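You operate a simulated robot arm through the tools that you are given. There is no shell and no other tool.

Carry out the task below with a simulated robot arm. There is one attempt and no reset: what you move stays moved.

Task
Put things in order on the black table top. At the end: the silver wide yellow-band tube from the black table top stands on top of the silver oblong tin; the yellow housing from the black table top is on the small green tray; the thick green pad stands where the silver wide yellow-band tube stood; the slim grey block stands where the thick green pad stood; the orange spring is in the small cream tote; whatever was shut is shut again. Leave all else as you found it, and nothing knocked over.
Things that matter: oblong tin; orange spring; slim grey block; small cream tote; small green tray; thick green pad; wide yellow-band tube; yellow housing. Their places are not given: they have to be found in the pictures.

It is judged by the outcome, as a careful person would: the job done as asked, and still so three seconds after it is handed in. It fails if anything else is knocked over, pushed out of place, dropped, spilled or broken.

Robot
A 6-joint arm with a two-finger gripper, fixed in place. Base frame: the origin is at the foot of the arm, x ahead of it, y to its left, z up; the work surface is at about z = 0. Units: mm, degrees, N and s.
With the tool pointing down near the work surface it reaches from about 240 to 620 mm from the base axis. Its first joint turns from -66.0 to 66.0 degrees. Payload 1.37 kg.
The TCP is the grasp point between the finger pads, 22 mm short of the fingertips. In the tool frame z runs along the fingers and y along their closing line. The gripper opens to 92 mm; its body begins 65 mm behind the TCP.
Orientation is that of the tool frame in the base frame, as a unit quaternion [x, y, z, w]. With the fingers straight down and closing along the base's y, the tool's x points along the base's -x, its y along +y and its z along -z.

Tools
- The arm moves only by the tool apply_moves. Its argument "plan" is text: rows parted by semicolons, each of 7 numbers parted by spaces: the shift along the tool's x, y, z in cm, then the turn, a rotation vector about the tool's x, y, z in rad, then the finger opening in cm, from 0 to 9.2. In form: dx dy dz rx ry rz jaw; .... A call has 1 to 20 rows; each row shifts and turns the commanded pose from where the row before left it, along the tool's axes as they then stand. Rows are played at 5 a second. More than 50 mm and 8.6 degrees between two rows, or a gripper value outside its range, and nothing of the call is played. A pose out of reach is approached as far as the arm can. The call stops where the force on the tool passes 40 N (or 10 N more than at its start, if that is more) or the arm is blocked; 0.2 s more then pass. The fingers move at their own pace (about 59.9 mm/s each) and stop on an object; they squeeze with about 26 N. The grip force told is the motor's: it shows also when the fingers shut on nothing. Time passes only in rows, and 0.2 s behind the last, so rows that do not move let the fingers close. The reply holds the time, the measured pose of the TCP, the force on the tool along the base axes, the opening and the grip force, in the units named above and with some noise, with the torque about the TCP (base axes, N m) and any sound that the robot's microphone picked up.
- Cameras (640 x 400 px; columns grow to the right, rows downward): "scene" is fixed at [32.7, -451.6, 562.3]; the picture's right is [0.62, -0.79, 0.00], its down [-0.57, -0.45, -0.69] and it looks along [0.54, 0.43, -0.72] (base axes); focal length 254 px, centre (320, 200). "wrist" rides on the gripper at [71, 19, -102] in the tool frame; the picture's right is [-0.26, 0.97, 0.00], its down [-0.75, -0.20, -0.62] and it looks along [-0.60, -0.16, 0.78] (tool axes); focal length 280 px, centre (320, 200).
- grab_frame(camera): a new picture of that camera. It takes no simulated time.
- probe_pixels(camera, pixels): for up to 12 pixels [column, row] of the newest picture of that camera ("zoom" is the newest enlarged one), the place [x, y, z] in the base frame of the surface seen there, good to about 3 mm, but the place of the scene camera against the robot may be out by one fixed shift of up to 12 mm in any direction. It takes no simulated time.
- close_up(camera, box): a new picture of the part [left, top, right, bottom] of that camera's present view, enlarged. It takes no simulated time.
- hand_in(): hands the job in; it is judged then, once.

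Open the gripper and draw the arm clear of the work before you hand the job in, unless the task says otherwise.

The tools are called after "Emit:" as a command line: name --argument value ..., lists and objects as JSON in quotes. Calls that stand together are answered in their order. apply_moves: Moves the arm, as the interface text tells. Its arguments: {"type":"object","properties":{"plan":{"type":"string"}},"required":["plan"]} The other tools are called the same way: grab_frame (camera) takes a picture; probe_pixels (camera, pixels) gives the place of the surface under pixels of a picture; close_up (camera, box) takes an enlarged picture of a part of a camera's view; hand_in () hands the job in.

At the start:

```text
time: 0.0
ee_pos: [382.2, 73.1, 288.3]
orientation: [0.0, 1.0, 0.0, 0.0]
force: [0.2, 1.0, -0.6]
ft_torque: [-0.02, -0.04, 0.02]
finger_gap: 91.8
grip_force: 0.0
```

scene: 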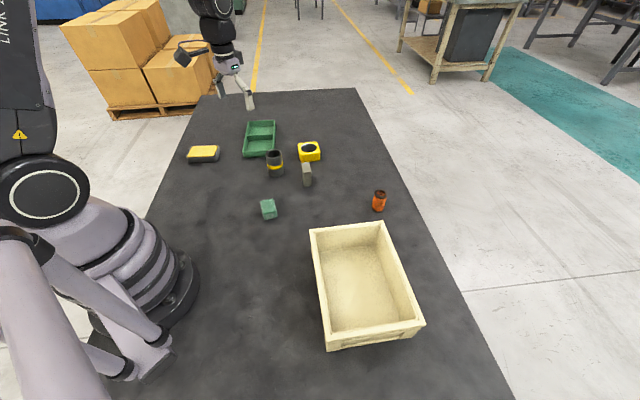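
wrist: 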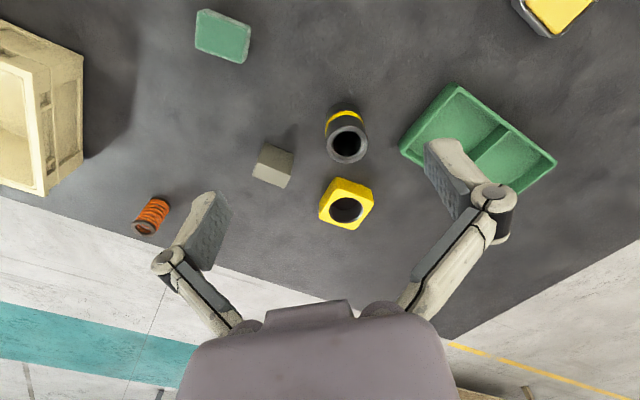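

The scene picture shows the tray at (260,138), tin at about (204,154), tube at (275,162), yellow housing at (309,151), grey block at (307,175), green pad at (268,209), spring at (379,201) and the tote at (365,285). I take enlarged views to see the details first.

Emit:
close_up --camera "scene" --box '[180, 110, 340, 210]'

Emit:
close_up --camera "scene" --box '[240, 170, 440, 360]'

Emit:
close_up --camera "wrist" --box '[180, 0, 600, 260]'

```text
4.00 times, centred on (260, 160) of scene
```

zoom: 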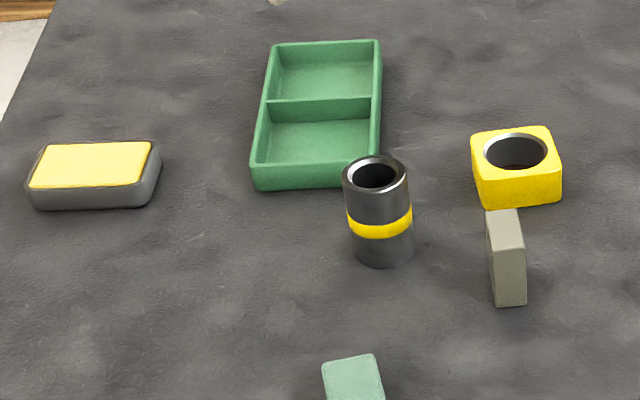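

```text
2.11 times, centred on (340, 265) of scene
```

zoom: 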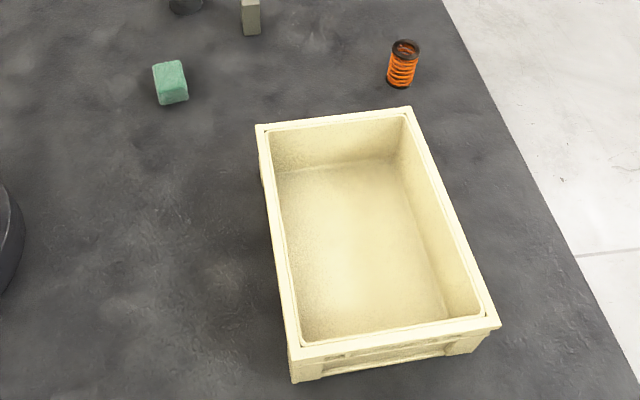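

```text
1.52 times, centred on (390, 130) of wrist
```

zoom: 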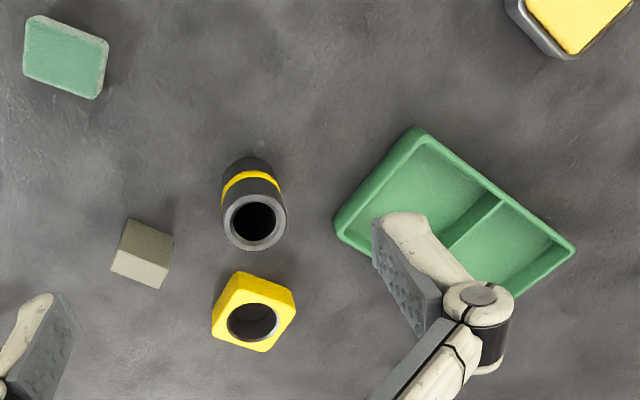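

Nothing looks shut (the tote is open). I probe the objects in the wrist view: green pad (222,35), tube (346,145), housing (346,208), block (273,165), spring (151,214), tray (480,135), tin (560,15).

Emit:
probe_pixels --camera "wrist" --pixels '[[198, 12], [250, 28], [243, 60], [196, 45], [222, 35], [346, 118], [346, 130], [329, 143], [366, 146], [347, 162], [347, 145], [345, 108]]'

Emit:
grab_frame --camera "wrist"

```text
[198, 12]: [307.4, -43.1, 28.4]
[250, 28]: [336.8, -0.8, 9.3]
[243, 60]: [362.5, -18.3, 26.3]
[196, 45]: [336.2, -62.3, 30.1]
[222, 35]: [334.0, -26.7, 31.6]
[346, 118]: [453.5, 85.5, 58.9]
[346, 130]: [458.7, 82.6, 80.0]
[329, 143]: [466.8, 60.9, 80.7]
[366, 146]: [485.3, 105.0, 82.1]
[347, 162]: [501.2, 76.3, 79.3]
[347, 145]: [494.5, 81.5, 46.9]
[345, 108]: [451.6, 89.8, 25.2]
```

```text
taken
```

wrist: 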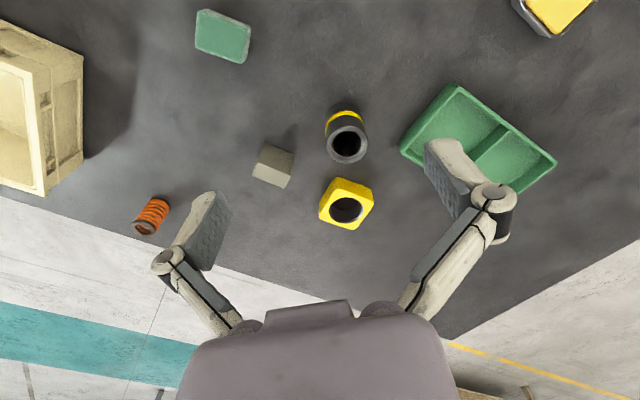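

I enlarge parts of the wrist view to measure each object more exactly.

Emit:
close_up --camera "wrist" --box '[240, 95, 400, 235]'

```text
2.86 times, centred on (320, 165) of wrist
```

zoom: 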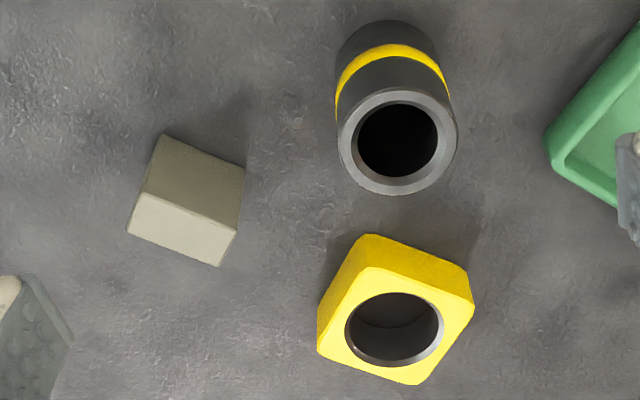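

The zoom shows the tube rim around (398,142), housing top around (393,325), and grey block top with corners (140,193), (237,230), (220,265), (128,230). I probe these.

Emit:
probe_pixels --camera "zoom" --pixels '[[143, 197], [234, 231], [218, 262], [131, 229], [182, 230], [195, 180], [166, 139], [239, 170], [398, 95], [346, 142], [450, 142], [398, 188]]'

Emit:
probe_pixels --camera "zoom" --pixels '[[368, 272], [470, 303], [418, 380], [322, 348], [394, 325], [336, 305], [450, 345], [375, 242], [465, 270], [322, 310], [385, 330], [400, 300]]'

```text
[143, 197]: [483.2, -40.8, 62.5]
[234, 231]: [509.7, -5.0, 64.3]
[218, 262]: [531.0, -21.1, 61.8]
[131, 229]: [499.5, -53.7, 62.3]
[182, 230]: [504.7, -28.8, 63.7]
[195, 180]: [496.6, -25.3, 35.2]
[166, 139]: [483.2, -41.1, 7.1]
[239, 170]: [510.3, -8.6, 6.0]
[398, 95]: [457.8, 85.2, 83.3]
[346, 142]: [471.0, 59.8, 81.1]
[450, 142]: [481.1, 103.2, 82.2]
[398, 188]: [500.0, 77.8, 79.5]
```

```text
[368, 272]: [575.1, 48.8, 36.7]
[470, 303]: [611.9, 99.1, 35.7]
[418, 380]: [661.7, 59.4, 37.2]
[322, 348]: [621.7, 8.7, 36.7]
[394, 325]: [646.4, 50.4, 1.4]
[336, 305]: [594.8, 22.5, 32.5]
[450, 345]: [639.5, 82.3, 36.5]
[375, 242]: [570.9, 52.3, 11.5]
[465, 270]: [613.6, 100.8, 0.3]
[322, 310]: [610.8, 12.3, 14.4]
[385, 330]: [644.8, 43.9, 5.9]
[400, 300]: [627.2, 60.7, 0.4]
```

Block is about 45x22x63 mm at (506,-30); housing is about 62 mm square, 37 high at (618,54); tube is about 45 mm wide, 81 high at (479,81). Now I enlarge tray/tin and the pad/tote/spring.

Emit:
close_up --camera "wrist" --box '[390, 0, 640, 200]'

```text
2.00 times, centred on (515, 100) of wrist
```

zoom: 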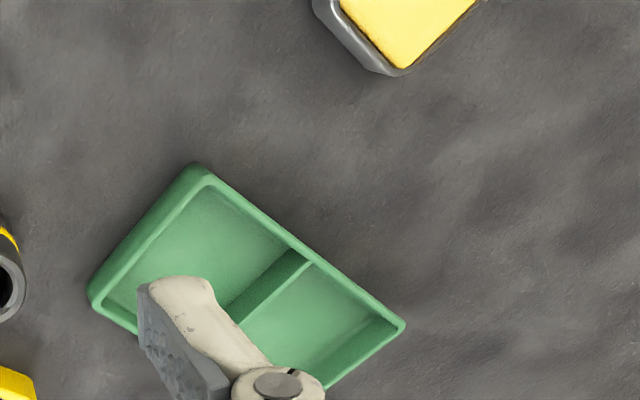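

I probe the tray corners, floor, divider and the tin's visible part in this zoom.

Emit:
probe_pixels --camera "zoom" --pixels '[[200, 172], [93, 293], [401, 326], [330, 383], [305, 258], [225, 314], [205, 240], [320, 320], [135, 325], [250, 210], [400, 72], [318, 5]]'

Emit:
probe_pixels --camera "scene" --pixels '[[249, 122], [275, 121], [244, 156], [272, 157], [259, 149], [262, 128], [262, 136], [203, 150], [190, 155], [193, 147], [217, 147], [215, 156]]'

```text
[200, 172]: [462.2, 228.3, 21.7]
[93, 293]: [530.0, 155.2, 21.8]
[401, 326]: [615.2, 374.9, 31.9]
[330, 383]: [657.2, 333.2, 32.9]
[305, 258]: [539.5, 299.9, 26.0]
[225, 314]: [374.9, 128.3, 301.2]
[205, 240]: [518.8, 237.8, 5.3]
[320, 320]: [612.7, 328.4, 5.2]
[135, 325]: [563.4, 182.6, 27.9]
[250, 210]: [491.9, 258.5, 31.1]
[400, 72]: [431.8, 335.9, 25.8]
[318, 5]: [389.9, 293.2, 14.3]
```

```text
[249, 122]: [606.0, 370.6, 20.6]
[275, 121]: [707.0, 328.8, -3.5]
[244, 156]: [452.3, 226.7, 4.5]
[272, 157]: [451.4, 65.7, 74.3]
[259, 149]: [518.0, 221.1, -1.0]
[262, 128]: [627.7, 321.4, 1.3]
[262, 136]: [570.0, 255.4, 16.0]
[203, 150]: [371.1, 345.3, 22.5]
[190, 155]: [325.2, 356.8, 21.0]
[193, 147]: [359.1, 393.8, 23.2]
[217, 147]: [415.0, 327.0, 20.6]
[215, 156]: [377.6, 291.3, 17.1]
```

Tray is about 210x110 mm with a middle divider; its near compartment centre is about (535,227). Now pad, spring and tote in the wrist view and the scene view.

Emit:
close_up --camera "wrist" --box '[0, 0, 280, 240]'

Emit:
probe_pixels --camera "scene" --pixels '[[311, 229], [383, 223], [420, 322], [328, 346], [365, 280], [350, 250], [385, 310], [379, 194], [379, 205], [374, 195], [385, 195], [367, 342]]'

```text
1.67 times, centred on (140, 120) of wrist
```

zoom: 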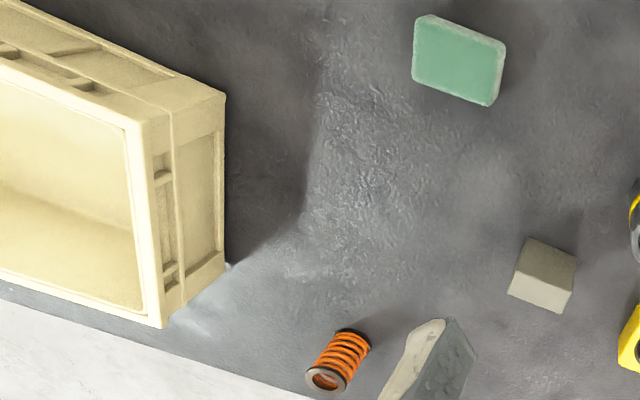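

```text
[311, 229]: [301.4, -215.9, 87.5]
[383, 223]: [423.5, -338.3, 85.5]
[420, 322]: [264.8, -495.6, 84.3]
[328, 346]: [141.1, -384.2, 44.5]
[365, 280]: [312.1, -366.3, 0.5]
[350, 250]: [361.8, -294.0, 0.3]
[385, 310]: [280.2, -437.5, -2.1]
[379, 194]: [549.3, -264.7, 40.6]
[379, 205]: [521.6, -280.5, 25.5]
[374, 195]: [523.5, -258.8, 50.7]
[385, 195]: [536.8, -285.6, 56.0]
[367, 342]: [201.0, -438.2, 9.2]
```

I probe the pad's corners and the spring's ends in this zoom.

Emit:
probe_pixels --camera "zoom" --pixels '[[419, 24], [500, 46], [488, 101], [416, 74], [455, 62], [430, 16], [503, 40], [344, 334], [327, 382], [315, 372], [340, 384], [365, 345]]'

Emit:
probe_pixels --camera "zoom" --pixels '[[160, 322], [135, 125], [222, 95], [222, 262], [226, 264], [150, 300], [350, 355], [338, 365], [320, 385], [327, 392], [308, 376], [347, 378]]'

```text
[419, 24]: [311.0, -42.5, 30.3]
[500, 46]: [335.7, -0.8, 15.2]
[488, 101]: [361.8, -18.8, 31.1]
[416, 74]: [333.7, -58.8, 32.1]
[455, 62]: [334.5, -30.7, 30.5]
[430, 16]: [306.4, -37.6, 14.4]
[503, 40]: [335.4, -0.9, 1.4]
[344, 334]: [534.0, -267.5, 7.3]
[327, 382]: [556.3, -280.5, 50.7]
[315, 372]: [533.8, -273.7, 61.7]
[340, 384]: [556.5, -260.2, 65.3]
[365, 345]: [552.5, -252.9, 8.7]
```

```text
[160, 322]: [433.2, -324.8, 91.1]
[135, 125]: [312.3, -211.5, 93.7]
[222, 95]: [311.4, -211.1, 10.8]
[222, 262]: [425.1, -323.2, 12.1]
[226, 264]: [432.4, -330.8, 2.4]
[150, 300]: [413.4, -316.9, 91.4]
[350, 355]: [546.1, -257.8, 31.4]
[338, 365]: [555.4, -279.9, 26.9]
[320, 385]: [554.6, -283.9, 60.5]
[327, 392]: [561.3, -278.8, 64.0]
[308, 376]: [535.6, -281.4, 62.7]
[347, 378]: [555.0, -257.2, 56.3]
```

The pad is about 50x32x31 mm centred at (335,-30), and the spring is upright at about (548,-272), 63 high. I move the arm left and back at the same height to get a full view of the tin.

Emit:
apply_moves --plan "2 3.25 0 0 0 0 9.2; 2 3.25 0 0 0 0 9.2; 2 3.25 0 0 0 0 9.2; 2 3.25 0 0 0 0 9.2; 0 0 0 0 0 0 9.2"

Emit:
grab_frame --camera "wrist"

```text
time: 1.2
ee_pos: [302.4, 203.7, 288.7]
orientation: [0.0, 1.0, 0.0, 0.001]
force: [0.0, 0.8, -0.6]
ft_torque: [0.04, -0.01, -0.01]
finger_gap: 91.9
grip_force: 0.1
```

```text
taken
```

wrist: 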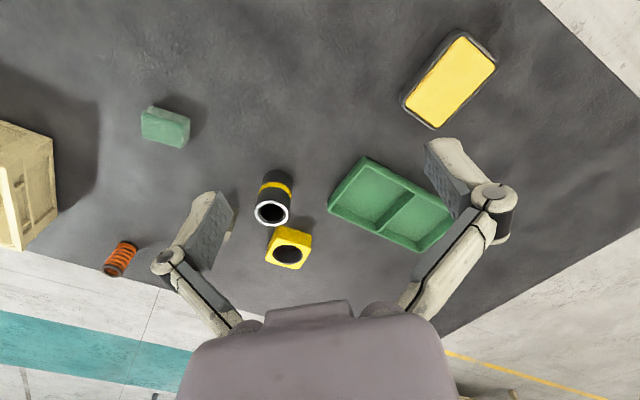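

Now the tin is fully seen at (450,80) and the tray at (390,200). I enlarge the area with both.

Emit:
close_up --camera "wrist" --box '[390, 20, 510, 140]'

Emit:
probe_pixels --camera "wrist" --pixels '[[366, 160], [330, 208], [447, 213], [414, 248], [410, 194], [385, 230], [370, 195], [420, 220], [450, 80], [392, 180], [352, 184], [355, 223]]'

```text
3.33 times, centred on (450, 80) of wrist
```

zoom: 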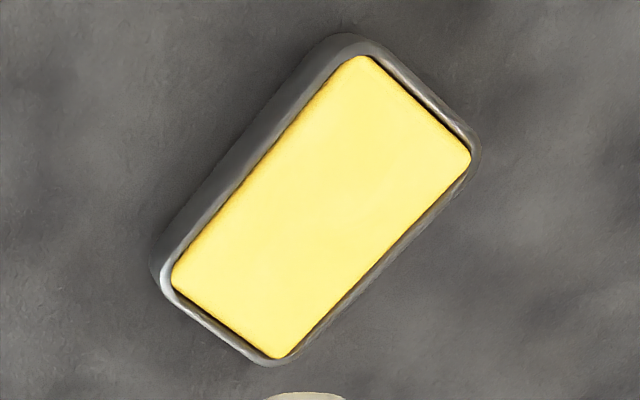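

```text
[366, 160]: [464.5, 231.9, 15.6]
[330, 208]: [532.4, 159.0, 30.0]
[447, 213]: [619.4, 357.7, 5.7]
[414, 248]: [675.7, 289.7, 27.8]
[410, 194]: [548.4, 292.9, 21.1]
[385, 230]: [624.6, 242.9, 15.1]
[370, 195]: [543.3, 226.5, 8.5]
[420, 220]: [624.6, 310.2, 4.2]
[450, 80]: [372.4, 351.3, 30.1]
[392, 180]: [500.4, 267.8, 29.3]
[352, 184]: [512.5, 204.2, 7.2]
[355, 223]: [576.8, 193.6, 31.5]
```

Tin top shows a yellow inset lid; I probe its corners and rim for height and flatness.

Emit:
probe_pixels --camera "zoom" --pixels '[[358, 62], [465, 157], [277, 352], [178, 282], [320, 205], [350, 45], [475, 155], [270, 362], [163, 280], [250, 250], [390, 150], [160, 250]]'

Emit:
close_up --camera "wrist" --box '[310, 140, 470, 260]'

```text
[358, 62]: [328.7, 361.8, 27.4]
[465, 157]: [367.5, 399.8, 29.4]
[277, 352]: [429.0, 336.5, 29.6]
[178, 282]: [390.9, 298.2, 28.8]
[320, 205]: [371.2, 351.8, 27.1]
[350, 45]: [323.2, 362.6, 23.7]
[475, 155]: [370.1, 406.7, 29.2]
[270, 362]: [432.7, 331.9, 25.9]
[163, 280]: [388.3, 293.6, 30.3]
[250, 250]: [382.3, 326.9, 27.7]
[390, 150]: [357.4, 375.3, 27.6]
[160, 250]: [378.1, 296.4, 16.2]
```

```text
3.33 times, centred on (390, 200) of wrist
```

zoom: 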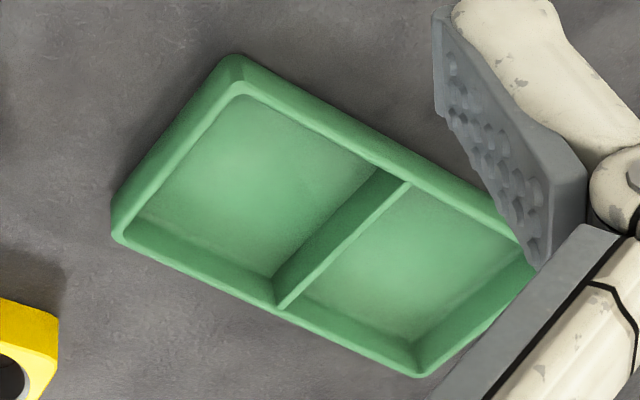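

I probe the inside corners of the near compartment at zoom (240,97), (372,172), (275,277), (135,215), plus rim points.

Emit:
probe_pixels --camera "zoom" --pixels '[[243, 98], [370, 172], [270, 272], [140, 214], [240, 190], [235, 60], [118, 236], [408, 183], [283, 304], [418, 373], [232, 85], [125, 222]]'

```text
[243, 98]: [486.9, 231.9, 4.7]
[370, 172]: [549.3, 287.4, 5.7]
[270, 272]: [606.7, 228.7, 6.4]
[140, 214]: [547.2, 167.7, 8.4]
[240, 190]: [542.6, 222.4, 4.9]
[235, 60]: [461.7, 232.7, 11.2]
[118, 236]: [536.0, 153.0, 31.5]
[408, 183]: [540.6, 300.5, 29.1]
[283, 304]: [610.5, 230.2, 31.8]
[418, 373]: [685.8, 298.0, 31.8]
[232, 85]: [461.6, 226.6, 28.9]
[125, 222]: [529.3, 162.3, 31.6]
```

Near compartment floor is about 83x82 mm centred at (547,229), with 10 mm clearance around the housing, so finger thickness matters. I look at the fingers up close.

Emit:
close_up --camera "wrist" --box '[380, 120, 540, 320]'

```text
2.00 times, centred on (460, 220) of wrist
```

zoom: 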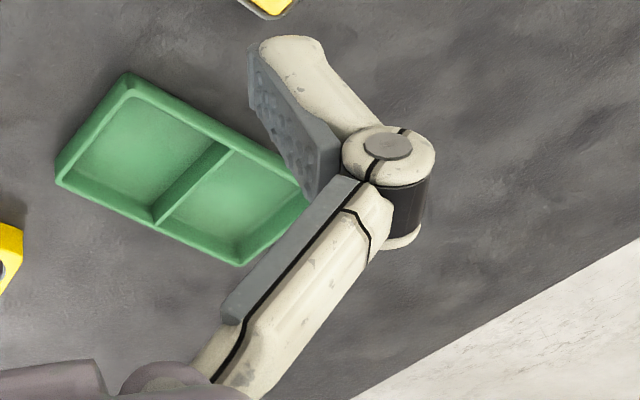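

I probe points across the fingertip (zoom (252,60) pad edge to (322,55) outer edge) and further back.

Emit:
probe_pixels --camera "zoom" --pixels '[[252, 55], [258, 50], [270, 42], [295, 40], [318, 48], [254, 100], [290, 90], [335, 75], [310, 150], [375, 125], [388, 145], [320, 190]]'

```text
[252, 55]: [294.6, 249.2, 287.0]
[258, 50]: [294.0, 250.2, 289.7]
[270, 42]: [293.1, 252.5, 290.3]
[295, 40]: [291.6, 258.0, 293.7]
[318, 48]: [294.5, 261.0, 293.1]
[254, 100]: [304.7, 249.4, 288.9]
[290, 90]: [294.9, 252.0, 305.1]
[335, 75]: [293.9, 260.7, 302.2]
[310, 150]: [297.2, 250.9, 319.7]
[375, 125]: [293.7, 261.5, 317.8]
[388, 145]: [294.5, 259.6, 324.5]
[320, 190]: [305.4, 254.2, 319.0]
```

The fingertip appears about 12 mm thick and, fully open, at about TCP height, so the tips may swing with opening. I set the jaw to 6.2 cm in the air and look again to measure where the tips are.

Emit:
apply_moves --plan "0 0 0 0 0 0 6.2; 0 0 0 0 0 0 6.2; 0 0 0 0 0 0 6.2"

Emit:
close_up --camera "wrist" --box '[340, 120, 500, 320]'

```text
time: 2.0
ee_pos: [300.7, 203.4, 288.6]
orientation: [0.0, 1.0, 0.001, 0.0]
force: [0.2, -0.6, 0.0]
ft_torque: [0.02, -0.01, 0.0]
finger_gap: 62.1
grip_force: 0.1
```

```text
2.00 times, centred on (420, 220) of wrist
```

zoom: 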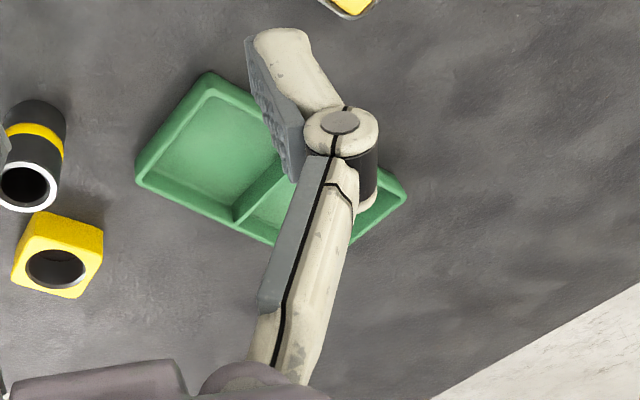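

I probe the fingertip and knuckle at this opening (zoom (250,45), (285,32), (310,45), (250,90), (340,120)).

Emit:
probe_pixels --camera "zoom" --pixels '[[248, 45], [252, 40], [275, 32], [295, 34], [308, 42], [250, 85], [253, 70], [290, 75], [290, 150], [340, 122], [370, 150], [320, 70]]'

```text
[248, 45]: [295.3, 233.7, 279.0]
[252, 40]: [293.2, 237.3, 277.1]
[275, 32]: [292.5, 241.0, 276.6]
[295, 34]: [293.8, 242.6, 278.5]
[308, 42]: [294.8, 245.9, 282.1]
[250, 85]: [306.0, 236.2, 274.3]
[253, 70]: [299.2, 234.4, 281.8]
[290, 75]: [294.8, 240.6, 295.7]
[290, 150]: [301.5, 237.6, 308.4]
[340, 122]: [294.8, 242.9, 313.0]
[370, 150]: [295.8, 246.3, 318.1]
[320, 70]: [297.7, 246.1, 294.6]
```

At 62 mm opening the tips hang about 13 mm below the TCP; fully open, about level. Now I go above the tube (479,82) with the jaw at 7.5 cm and drop to z about 150 for a check.

Emit:
apply_moves --plan "-3.55 -2.42 0 0 0 0 7.5; -3.55 -2.42 0 0 0 0 7.5; -3.55 -2.42 0 0 0 0 7.5; -3.55 -2.42 0 0 0 0 7.5; -3.55 -2.42 0 0 0 0 7.5; 0 0 4 0 0 0 7.5; 0 0 4 0 0 0 7.5; 0 0 4 0 0 0 7.5; 0 0 0 0 0 0 7.5"

Emit:
grab_frame --camera "wrist"

Emit:
grab_frame --camera "scene"

```text
time: 4.0
ee_pos: [479.9, 81.4, 169.2]
orientation: [0.0, 1.0, 0.001, 0.0]
force: [0.0, 0.3, -0.3]
ft_torque: [0.0, 0.0, 0.0]
finger_gap: 74.8
grip_force: 0.0
```

```text
taken
```

wrist: 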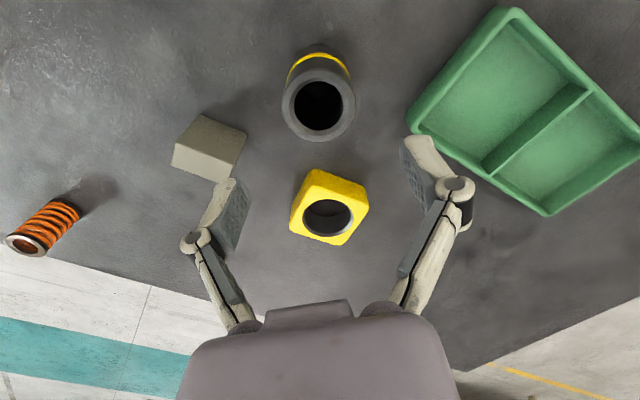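

```text
taken
```

scene: 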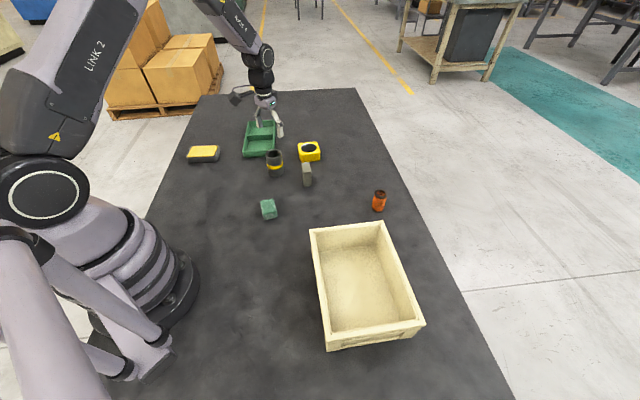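

TCP is above the tube: a point 90 mm below the TCP should show at about (320,112) and the tube rim is centred at (318,106). I re-probe the rim and the housing/block/spring from this nearer view.

Emit:
probe_pixels --camera "wrist" --pixels '[[318, 74], [287, 105], [350, 105], [319, 136], [318, 138], [173, 143], [194, 176], [238, 178], [241, 145], [226, 183], [244, 135], [205, 117]]'

Emit:
probe_pixels --camera "wrist" --pixels '[[315, 187], [366, 207], [341, 243], [292, 230], [330, 215], [20, 240], [8, 240], [40, 250], [24, 254], [60, 215], [25, 233], [34, 241]]'

```text
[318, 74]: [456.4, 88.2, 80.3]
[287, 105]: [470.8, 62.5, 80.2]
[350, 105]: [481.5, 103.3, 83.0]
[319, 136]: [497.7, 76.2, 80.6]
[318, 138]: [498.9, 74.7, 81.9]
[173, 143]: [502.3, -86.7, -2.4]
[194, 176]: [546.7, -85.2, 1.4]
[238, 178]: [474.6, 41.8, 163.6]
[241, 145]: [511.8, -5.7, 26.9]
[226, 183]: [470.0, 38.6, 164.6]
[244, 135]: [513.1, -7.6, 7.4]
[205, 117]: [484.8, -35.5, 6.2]
```

```text
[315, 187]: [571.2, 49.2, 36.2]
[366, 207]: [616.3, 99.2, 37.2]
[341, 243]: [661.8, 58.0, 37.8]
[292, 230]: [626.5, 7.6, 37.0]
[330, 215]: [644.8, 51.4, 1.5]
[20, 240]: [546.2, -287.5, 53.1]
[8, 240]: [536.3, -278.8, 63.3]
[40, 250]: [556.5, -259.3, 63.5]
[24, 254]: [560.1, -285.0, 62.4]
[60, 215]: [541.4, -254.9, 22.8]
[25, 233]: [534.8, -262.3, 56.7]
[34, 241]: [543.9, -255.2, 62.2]
```

Tube centre re-measured at (478.5,82), matching the TCP. I lower to z about 48 and close on the tube.

Emit:
apply_moves --plan "0 0 4 0 0 0 7.5; 0 0 4 0 0 0 7.5; 0 0 2.5 0 0 0 7.5; 0 0 1.6 0 0 0 7.5; 0 0 0 0 0 0 7.5"

Emit:
grab_frame --camera "wrist"

```text
time: 5.2
ee_pos: [480.1, 81.4, 50.0]
orientation: [0.0, 1.0, 0.0, 0.0]
force: [-0.5, -0.7, -0.3]
ft_torque: [0.01, 0.02, 0.0]
finger_gap: 75.0
grip_force: 0.0
```

```text
taken
```

wrist: 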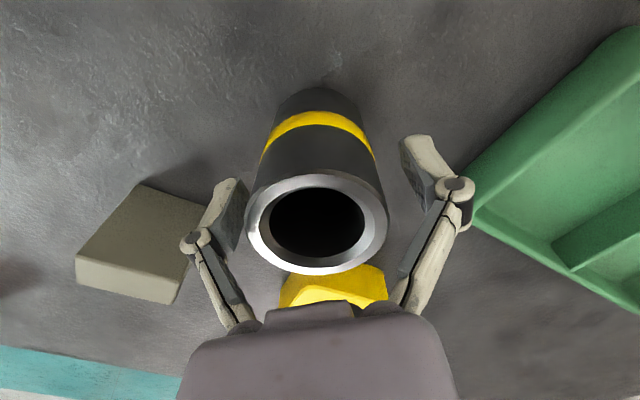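

The tube sits between the fingers, with nothing touched. I close on it slowly and hold.

Emit:
apply_moves --plan "0 0 0 0 0 0 6; 0 0 0 0 0 0 5; 0 0 0 0 0 0 4; 0 0 0 0 0 0 3; 0 0 0 0 0 0 3; 0 0 0 0 0 0 3"

```text
time: 6.6
ee_pos: [479.3, 81.5, 49.4]
orientation: [0.0, 1.0, 0.0, 0.001]
force: [-0.3, -3.6, 0.8]
ft_torque: [-0.12, 0.04, 0.02]
finger_gap: 51.1
grip_force: 25.8
```

The fingers stopped at 51 mm with full grip force, so the tube is held. I lift it straight up by 12 cm.

Emit:
apply_moves --plan "0 0 -1 0 0 0 3; 0 0 -3 0 0 0 3; 0 0 -4 0 0 0 3; 0 0 -4 0 0 0 3; 0 0 0 0 0 0 3"

Emit:
grab_frame --camera "wrist"

```text
time: 7.8
ee_pos: [479.2, 80.0, 168.1]
orientation: [-0.001, 1.0, 0.0, 0.0]
force: [-0.2, 0.8, -5.5]
ft_torque: [-0.01, 0.0, 0.0]
finger_gap: 51.3
grip_force: 26.4
```

```text
taken
```

wrist: 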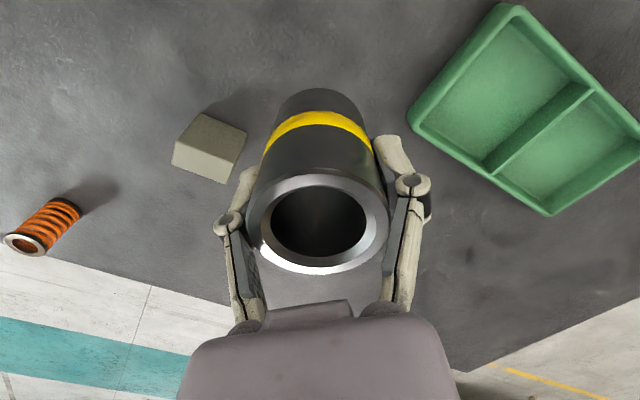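

The tube hangs level with a weight of about 5.5 N. I carry it at this height over to the tin centre (379,349).

Emit:
apply_moves --plan "1.43 3.83 0 0 0 0 3; 1.43 3.83 0 0 0 0 3; 1.43 3.83 0 0 0 0 3; 1.43 3.83 0 0 0 0 3; 1.43 3.83 0 0 0 0 3; 1.43 3.83 0 0 0 0 3; 1.43 3.83 0 0 0 0 3; 0 0 0 0 0 0 3"

Emit:
grab_frame --camera "wrist"

Emit:
grab_frame --camera "scene"

```text
time: 9.6
ee_pos: [379.1, 348.8, 167.6]
orientation: [0.001, 1.0, -0.001, 0.0]
force: [-0.1, -0.9, -4.9]
ft_torque: [0.0, 0.05, 0.0]
finger_gap: 51.2
grip_force: 26.1
```

```text
taken
```

wrist: 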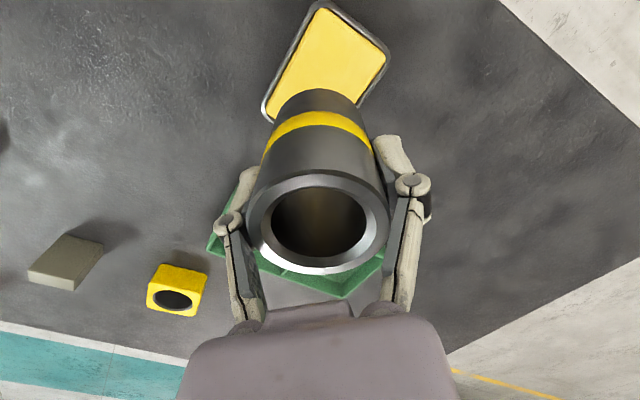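

```text
taken
```

scene: 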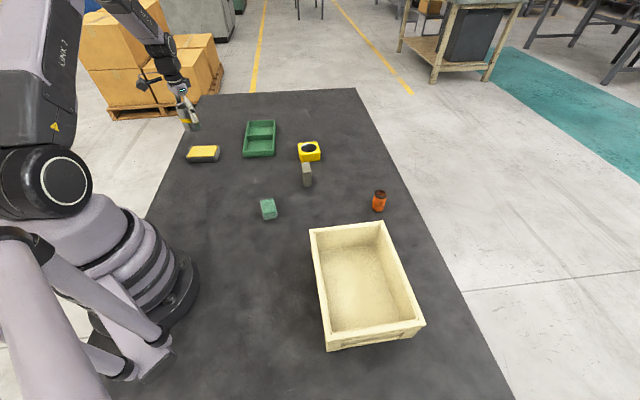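

A point at the tin's height under the TCP should show at about (320,89); the midpoint of the tin's left (264,112) and right (388,58) corners is (326,85). I re-probe these to fine-tune.

Emit:
probe_pixels --camera "wrist" --pixels '[[323, 9], [383, 57], [386, 60], [267, 110], [270, 115], [361, 105], [300, 70], [350, 60], [310, 50], [318, 5], [285, 60], [375, 80]]'

```text
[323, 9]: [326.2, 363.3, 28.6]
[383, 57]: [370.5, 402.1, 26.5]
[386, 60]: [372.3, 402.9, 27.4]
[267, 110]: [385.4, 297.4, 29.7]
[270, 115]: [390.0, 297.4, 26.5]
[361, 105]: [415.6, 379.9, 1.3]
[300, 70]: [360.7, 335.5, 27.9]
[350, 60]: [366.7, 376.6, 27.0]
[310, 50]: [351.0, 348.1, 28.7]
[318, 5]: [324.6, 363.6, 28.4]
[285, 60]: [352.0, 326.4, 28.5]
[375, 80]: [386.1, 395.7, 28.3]
```

The tin centre is (379.5,350), top at z about 28, so the tube should touch down at TCP z of about 77. I lower to about 5 mm above that and check.

Emit:
apply_moves --plan "0 0.1 3 0 0 0 3; 0 0 3 0 0 0 3; 0 0 1.5 0 0 0 3; 0 0 0.8 0 0 0 3; 0 0 0 0 0 0 3"

Emit:
close_up --camera "scene" --box '[160, 100, 260, 180]'

```text
time: 10.8
ee_pos: [378.1, 349.0, 84.4]
orientation: [0.0, 1.0, 0.0, 0.0]
force: [0.4, 0.8, -4.9]
ft_torque: [-0.01, -0.02, -0.01]
finger_gap: 51.3
grip_force: 25.8
```

```text
5.00 times, centred on (210, 140) of scene
```

zoom: 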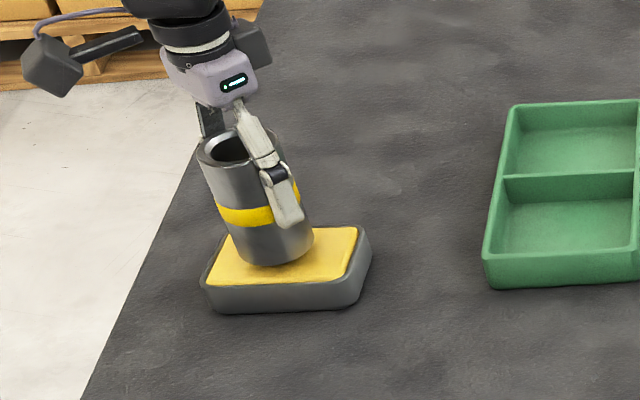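

The tube is just above the tin's middle. I lower in 2 mm steps watching the force.

Emit:
apply_moves --plan "0 0 0.2 0 0 0 3; 0 0 0.2 0 0 0 3; 0 0 0 0 0 0 3"

Emit:
apply_moves --plan "0 0 0.15 0 0 0 3; 0 0 0 0 0 0 3"

```text
time: 11.6
ee_pos: [379.1, 350.4, 80.2]
orientation: [0.0, 1.0, -0.001, 0.001]
force: [0.4, 0.4, -4.5]
ft_torque: [-0.02, -0.04, 0.02]
finger_gap: 51.5
grip_force: 26.3
```

```text
time: 12.2
ee_pos: [377.7, 349.9, 80.3]
orientation: [0.0, 1.0, 0.0, 0.0]
force: [-0.2, -0.2, -4.5]
ft_torque: [0.03, -0.01, -0.02]
finger_gap: 51.4
grip_force: 26.4
```

Still hanging freely (force -4.5 N). I continue down in 1.5 mm steps.

Emit:
apply_moves --plan "0 0 0.15 0 0 0 3; 0 0 0 0 0 0 3"

Emit:
apply_moves --plan "0 0 0.1 0 0 0 3; 0 0 0 0 0 0 3"

```text
time: 12.8
ee_pos: [378.6, 349.9, 77.8]
orientation: [0.0, 1.0, 0.0, 0.0]
force: [-0.2, 0.0, -5.7]
ft_torque: [0.0, 0.02, 0.0]
finger_gap: 51.5
grip_force: 26.1
```

```text
time: 13.4
ee_pos: [380.8, 350.2, 76.6]
orientation: [-0.001, 1.0, 0.001, 0.001]
force: [-2.6, -1.6, 3.2]
ft_torque: [-0.19, 0.1, -0.03]
finger_gap: 51.0
grip_force: 25.9
```

Contact felt (force z from -5 to +3 N). I open the fingers gradually, then rise straight up.

Emit:
apply_moves --plan "0 0 0 0 0 0 5.2; 0 0 0 0 0 0 5.6; 0 0 0 0 0 0 6.2; 0 0 0 0 0 0 7; 0 0 0 0 0 0 7"

Emit:
close_up --camera "scene" --box '[160, 100, 260, 180]'

```text
time: 14.6
ee_pos: [378.8, 350.7, 75.7]
orientation: [0.0, 1.0, 0.0, 0.0]
force: [-0.8, 0.4, -0.7]
ft_torque: [0.0, 0.02, -0.02]
finger_gap: 70.1
grip_force: 0.0
```

```text
5.00 times, centred on (210, 140) of scene
```

zoom: 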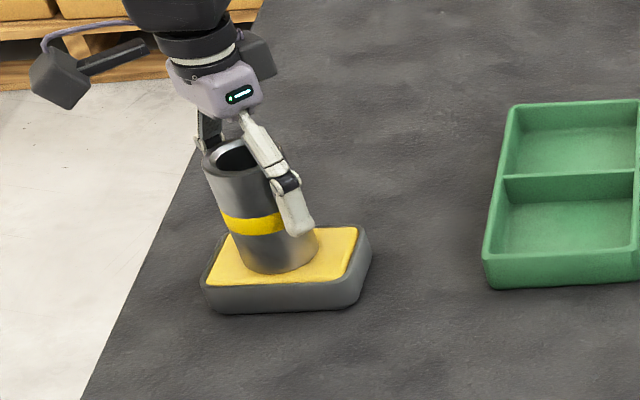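

The tube stands on the tin, free of the fingers. I rise straight up 15 cm and check.

Emit:
apply_moves --plan "0 0 -2 0 0 0 7; 0 0 -3 0 0 0 7; 0 0 -4 0 0 0 7; 0 0 -4 0 0 0 7; 0 0 -4 0 0 0 7; 0 0 0 0 0 0 7"

Emit:
close_up --camera "scene" --box '[160, 90, 320, 190]'

Emit:
grab_frame --camera "wrist"

```text
time: 16.0
ee_pos: [379.3, 350.2, 245.6]
orientation: [0.0, 1.0, 0.0, 0.0]
force: [0.4, -0.6, 0.0]
ft_torque: [0.01, 0.03, 0.02]
finger_gap: 70.0
grip_force: 0.0
```

```text
4.00 times, centred on (240, 140) of scene
```

zoom: 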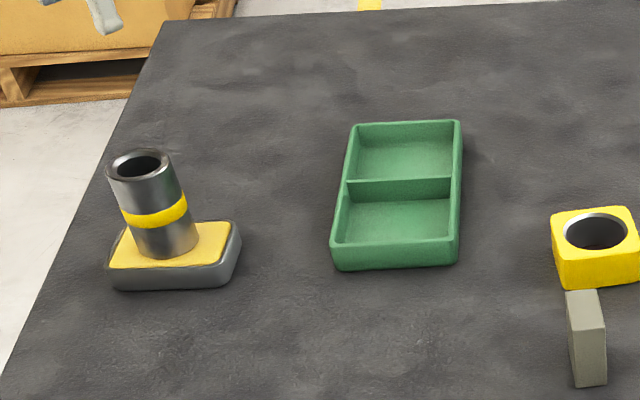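

```text
taken
```

wrist: 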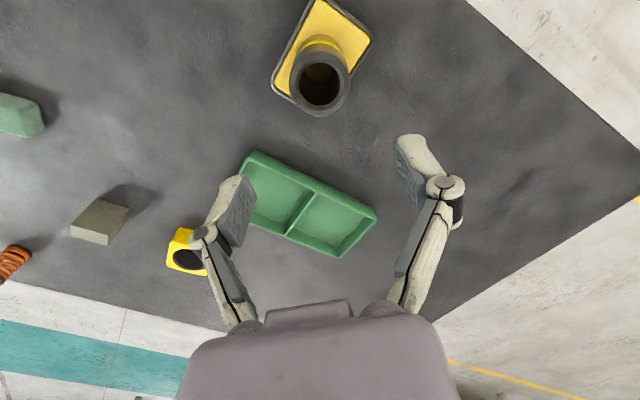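

The tube stands upright on the tin. Next the green pad: I travel at z about 245 to above (335,-30) and look.

Emit:
apply_moves --plan "0.49 -4.22 0 0 0 0 7; 0.49 -4.22 0 0 0 0 7; 0.49 -4.22 0 0 0 0 7; 0.49 -4.22 0 0 0 0 7; 0.49 -4.22 0 0 0 0 7; 0.49 -4.22 0 0 0 0 7; 0.49 -4.22 0 0 0 0 7; 0.49 -4.22 0 0 0 0 7; 0.49 -4.22 0 0 0 0 7; 0 0 0 0 0 0 7"

Emit:
close_up --camera "wrist" --box '[240, 10, 400, 130]'

```text
time: 18.2
ee_pos: [337.1, -29.7, 246.7]
orientation: [0.0, 1.0, 0.0, 0.0]
force: [-0.2, -0.2, -0.1]
ft_torque: [0.01, 0.01, 0.0]
finger_gap: 69.9
grip_force: 0.0
```

```text
3.33 times, centred on (320, 70) of wrist
```

zoom: 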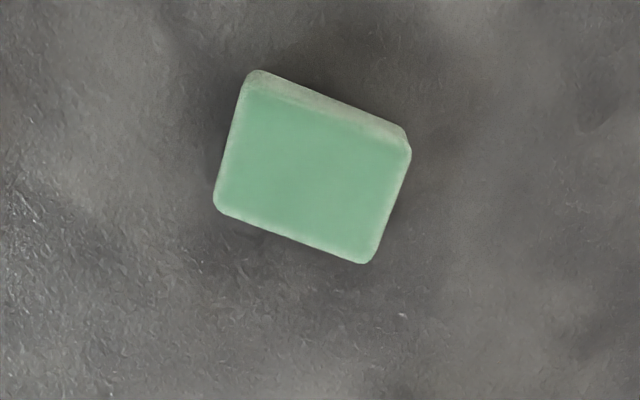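

I probe the pad's top corners at zoom (245,90), (408,150), (368,262), (215,205), and edges.

Emit:
probe_pixels --camera "zoom" --pixels '[[249, 92], [404, 150], [366, 258], [219, 205], [310, 172], [325, 118], [290, 232], [232, 150], [388, 205], [256, 73], [406, 137], [309, 260]]'

```text
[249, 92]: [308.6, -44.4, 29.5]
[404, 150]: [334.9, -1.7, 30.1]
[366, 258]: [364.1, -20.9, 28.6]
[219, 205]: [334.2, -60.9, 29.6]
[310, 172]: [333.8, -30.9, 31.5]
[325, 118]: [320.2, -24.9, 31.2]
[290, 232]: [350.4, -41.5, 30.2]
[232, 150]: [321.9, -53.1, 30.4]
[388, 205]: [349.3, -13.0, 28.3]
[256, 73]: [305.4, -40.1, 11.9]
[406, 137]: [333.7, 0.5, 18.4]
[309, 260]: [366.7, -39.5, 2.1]
```

Pad centre is (335.5,-32), long axis at about 56.5 degrees, about 50x34 mm. I turn the tool by +56.5 degrees so the fingers close across the short side, and fine-shift.

Emit:
apply_moves --plan "0 0 0 0 0 -0.141 6; 0 0 0 0 0 -0.141 6; 0 0 0 0 0 -0.141 6; 0 0 0 0 0 -0.141 6; 0 0 0 0 0 -0.141 6; 0 0 0 0 0 -0.141 6; 0 0 0 0 0 -0.14 6; 0.24 -0.1 0 0 0 0 6; 0 0 4 0 0 0 6; 0 0 4 0 0 0 6; 0 0 4 0 0 0 6; 0 0 0 0 0 0 6"

Emit:
grab_frame --camera "wrist"

```text
time: 20.8
ee_pos: [336.4, -33.5, 122.1]
orientation: [-0.473, 0.881, 0.0, 0.0]
force: [0.7, 0.0, 0.1]
ft_torque: [0.0, 0.01, -0.01]
finger_gap: 59.8
grip_force: 0.1
```

```text
taken
```

wrist: 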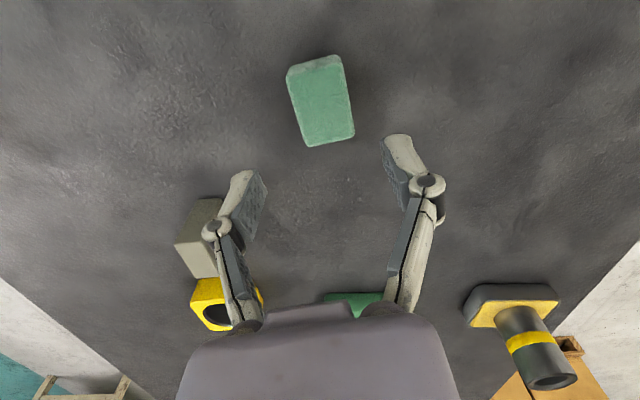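

The pad is aligned with the fingers at (321,101). I re-probe its corners from this pose to verify centring.

Emit:
probe_pixels --camera "wrist" --pixels '[[291, 76], [341, 67], [352, 132], [309, 142], [321, 103], [300, 108], [346, 100], [315, 71], [331, 138], [287, 70], [339, 57], [354, 137]]'

```text
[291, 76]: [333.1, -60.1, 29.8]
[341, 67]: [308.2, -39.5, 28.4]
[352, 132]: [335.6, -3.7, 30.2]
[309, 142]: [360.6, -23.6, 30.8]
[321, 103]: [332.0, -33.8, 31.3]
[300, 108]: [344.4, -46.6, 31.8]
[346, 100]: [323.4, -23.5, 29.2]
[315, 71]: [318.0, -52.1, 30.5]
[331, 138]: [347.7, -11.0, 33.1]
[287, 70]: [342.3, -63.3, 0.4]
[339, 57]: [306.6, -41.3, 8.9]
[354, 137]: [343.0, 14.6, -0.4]
```

Mean pad centre is (335,-32), within 2 mm. I shift 2 mm along the closing line, lower to z about 27 and close.

Emit:
apply_moves --plan "0 0.2 4 0 0 0 6; 0 0 3 0 0 0 6; 0 0 2.5 0 0 0 6; 0 0 0 0 0 0 6; 0 0 0 0 0 0 5; 0 0 0 0 0 0 4; 0 0 0 0 0 0 2.5; 0 0 0 0 0 0 1.5; 0 0 0 0 0 0 1.5; 0 0 0 0 0 0 1.5"

Emit:
grab_frame --camera "wrist"

```text
time: 23.0
ee_pos: [335.4, -32.5, 28.9]
orientation: [-0.473, 0.881, 0.0, 0.001]
force: [0.8, 0.4, 2.9]
ft_torque: [-0.02, -0.04, -0.02]
finger_gap: 38.8
grip_force: 26.2
```

```text
taken
```

wrist: 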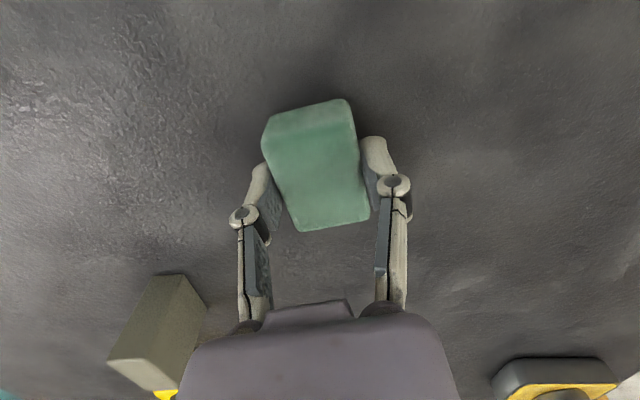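

The pad is held (39 mm). I lift 10 cm and carry it to the tube's old place (478.5,82).

Emit:
apply_moves --plan "0 0 -1 0 0 0 1.5; 0 0 -3 0 0 0 1.5; 0 0 -3 0 0 0 1.5; 0 0 -3 0 0 0 1.5; -3.49 -1.13 0 0 0 0 1.5; -3.49 -1.13 0 0 0 0 1.5; -3.49 -1.13 0 0 0 0 1.5; -3.49 -1.13 0 0 0 0 1.5; -3.49 -1.13 0 0 0 0 1.5; 0 0 0 0 0 0 1.5"

Emit:
grab_frame --camera "scene"

Emit:
grab_frame --camera "wrist"

```text
time: 25.2
ee_pos: [477.9, 82.4, 132.0]
orientation: [-0.473, 0.881, -0.001, 0.0]
force: [-0.5, 0.3, -0.5]
ft_torque: [-0.01, -0.02, -0.04]
finger_gap: 38.8
grip_force: 25.9
```

```text
taken
```

scene: 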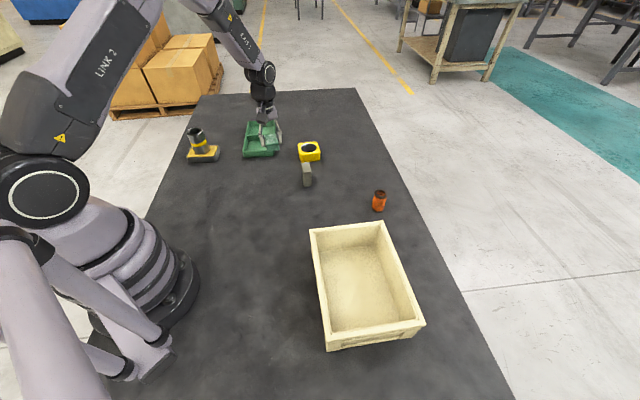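

```text
taken
```

wrist: 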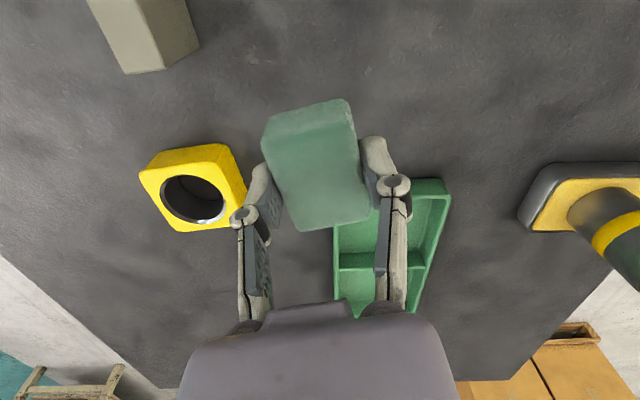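

The pad is over the spot. I lower 9.8 cm, then finish in small steps.

Emit:
apply_moves --plan "0 0 4 0 0 0 1.5; 0 0 3.5 0 0 0 1.5; 0 0 1.6 0 0 0 1.5; 0 0 0.7 0 0 0 1.5; 0 0 0 0 0 0 1.5"

Emit:
apply_moves --plan "0 0 0.2 0 0 0 1.5; 0 0 0 0 0 0 1.5"

Emit:
apply_moves --plan "0 0 0.15 0 0 0 1.5; 0 0 0 0 0 0 1.5"

```text
time: 26.4
ee_pos: [476.5, 83.4, 34.1]
orientation: [-0.473, 0.881, 0.0, 0.001]
force: [-0.5, -0.1, -0.2]
ft_torque: [-0.01, 0.01, 0.03]
finger_gap: 38.3
grip_force: 26.2
```

```text
time: 27.0
ee_pos: [476.7, 82.8, 31.6]
orientation: [-0.473, 0.881, 0.0, 0.001]
force: [-1.0, 0.3, -0.3]
ft_torque: [-0.01, -0.02, -0.04]
finger_gap: 38.7
grip_force: 25.7
```

```text
time: 27.6
ee_pos: [476.7, 83.2, 31.0]
orientation: [-0.473, 0.881, 0.001, 0.0]
force: [0.1, 0.6, -0.4]
ft_torque: [-0.02, 0.02, -0.02]
finger_gap: 38.7
grip_force: 25.9
```

Still hovering by a couple of mm (force about 0). I correct 1.5 mm sideways and keep lowering.

Emit:
apply_moves --plan "0 -0.15 0.1 0 0 0 1.5; 0 0 0 0 0 0 1.5"

Emit:
apply_moves --plan "0 0 0.1 0 0 0 1.5; 0 0 0 0 0 0 1.5"

```text
time: 28.2
ee_pos: [478.0, 83.1, 29.3]
orientation: [-0.473, 0.881, 0.0, 0.0]
force: [-1.6, 0.4, 3.6]
ft_torque: [0.0, 0.02, 0.0]
finger_gap: 38.8
grip_force: 26.1
```

```text
time: 28.8
ee_pos: [477.4, 81.8, 29.3]
orientation: [-0.473, 0.881, 0.0, 0.0]
force: [-8.8, -1.2, 24.0]
ft_torque: [-0.02, 0.25, 0.02]
finger_gap: 39.0
grip_force: 26.1
```

Firm contact (24 N). I ease up 1 mm, then open the fingers gradually and rise.

Emit:
apply_moves --plan "0 0 -0.1 0 0 0 1.5; 0 0 0 0 0 0 1.5; 0 0 0 0 0 0 4; 0 0 0 0 0 0 4.5; 0 0 0 0 0 0 5.2; 0 0 0 0 0 0 6; 0 0 0 0 0 0 6"

Emit:
grab_frame --camera "wrist"

```text
time: 30.4
ee_pos: [478.1, 81.3, 27.9]
orientation: [-0.473, 0.881, 0.001, 0.0]
force: [0.2, -0.3, -0.4]
ft_torque: [-0.02, 0.0, -0.01]
finger_gap: 59.9
grip_force: 0.1
```

```text
taken
```

wrist: 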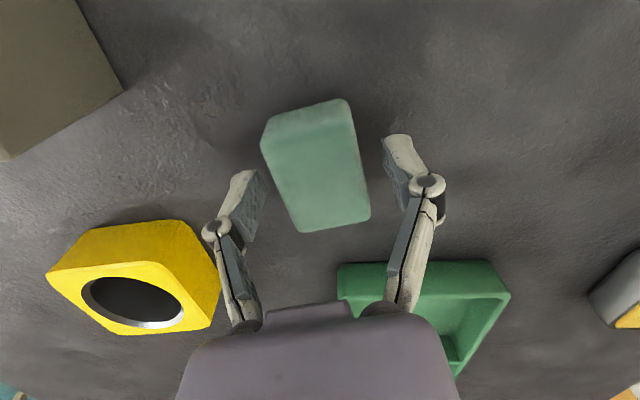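

Pad released and standing. I rise to z about 150 and move over the grey block (506,-30).

Emit:
apply_moves --plan "0 0 -2 0 0 0 6; 0 0 -3 0 0 0 6; 0 0 -4 0 0 0 6; 0 0 -4 0 0 0 6; 2.6 -2.84 0 0 0 0 6; 2.6 -2.84 0 0 0 0 6; 2.6 -2.84 0 0 0 0 6; 0 0 0 0 0 0 6"

Emit:
grab_frame --camera "wrist"

Emit:
grab_frame --camera "scene"

```text
time: 32.2
ee_pos: [503.6, -30.7, 159.0]
orientation: [-0.473, 0.881, 0.001, -0.001]
force: [0.1, 0.4, -0.1]
ft_torque: [-0.04, -0.01, -0.02]
finger_gap: 60.0
grip_force: 0.1
```

```text
taken
```

wrist: 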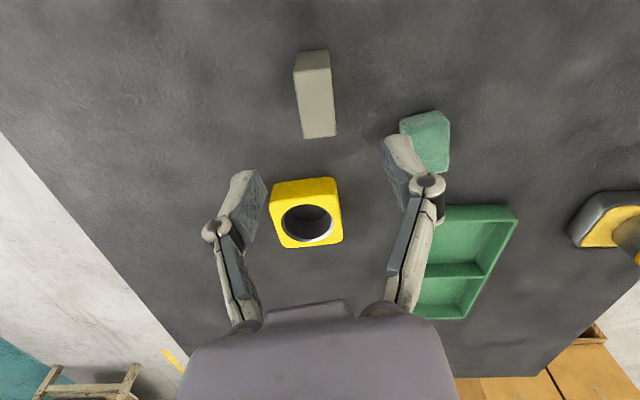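

```text
taken
```

scene: 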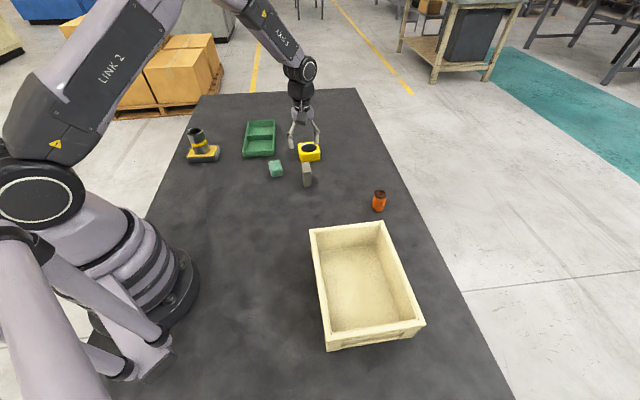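

The block is at (315,95) in the wrist view. I enlarge it to measure its top corners.

Emit:
close_up --camera "wrist" --box '[260, 35, 380, 155]'

```text
3.33 times, centred on (320, 95) of wrist
```

zoom: 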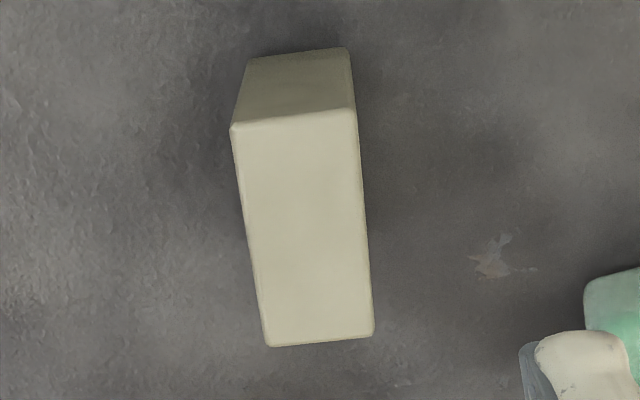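

Emit:
probe_pixels --camera "zoom" --pixels '[[238, 128], [352, 112], [370, 330], [271, 341], [305, 225], [240, 180], [358, 180], [256, 270], [366, 270], [295, 120], [320, 338], [300, 85]]'

```text
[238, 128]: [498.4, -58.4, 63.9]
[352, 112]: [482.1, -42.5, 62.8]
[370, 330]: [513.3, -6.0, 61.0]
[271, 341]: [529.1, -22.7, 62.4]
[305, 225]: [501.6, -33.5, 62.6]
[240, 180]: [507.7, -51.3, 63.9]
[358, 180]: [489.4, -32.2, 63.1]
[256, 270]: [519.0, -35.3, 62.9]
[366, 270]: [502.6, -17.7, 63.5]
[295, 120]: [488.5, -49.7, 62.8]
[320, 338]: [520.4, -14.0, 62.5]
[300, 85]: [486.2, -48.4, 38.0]
```

Block top centre is (505.6,-32.3), long axis at about 48.5 degrees, 47x22 mm. I turn the tool back 8 degrees, shift 2.4 mm, and lower to z about 40.

Emit:
apply_moves --plan "0 0 0 0 0 0.14 6; 0 -0.24 0 0 0 0 6; 0 0 4 0 0 0 6; 0 0 4 0 0 0 6; 0 0 0 0 0 0 6"

Emit:
grab_frame --camera "wrist"

```text
time: 33.4
ee_pos: [507.1, -30.9, 77.3]
orientation: [-0.411, 0.912, 0.0, -0.002]
force: [0.3, 0.4, -0.2]
ft_torque: [0.02, 0.01, 0.03]
finger_gap: 59.9
grip_force: 0.0
```

```text
taken
```

wrist: 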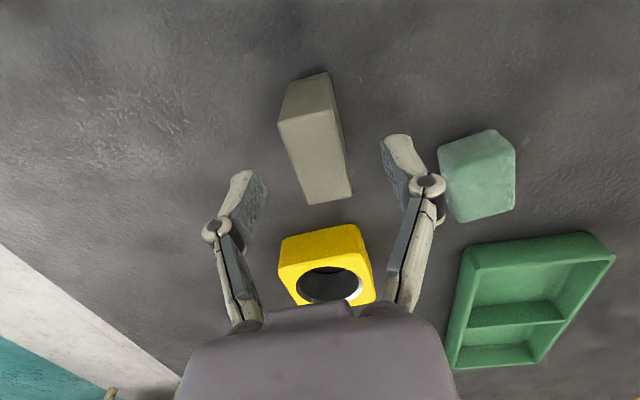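

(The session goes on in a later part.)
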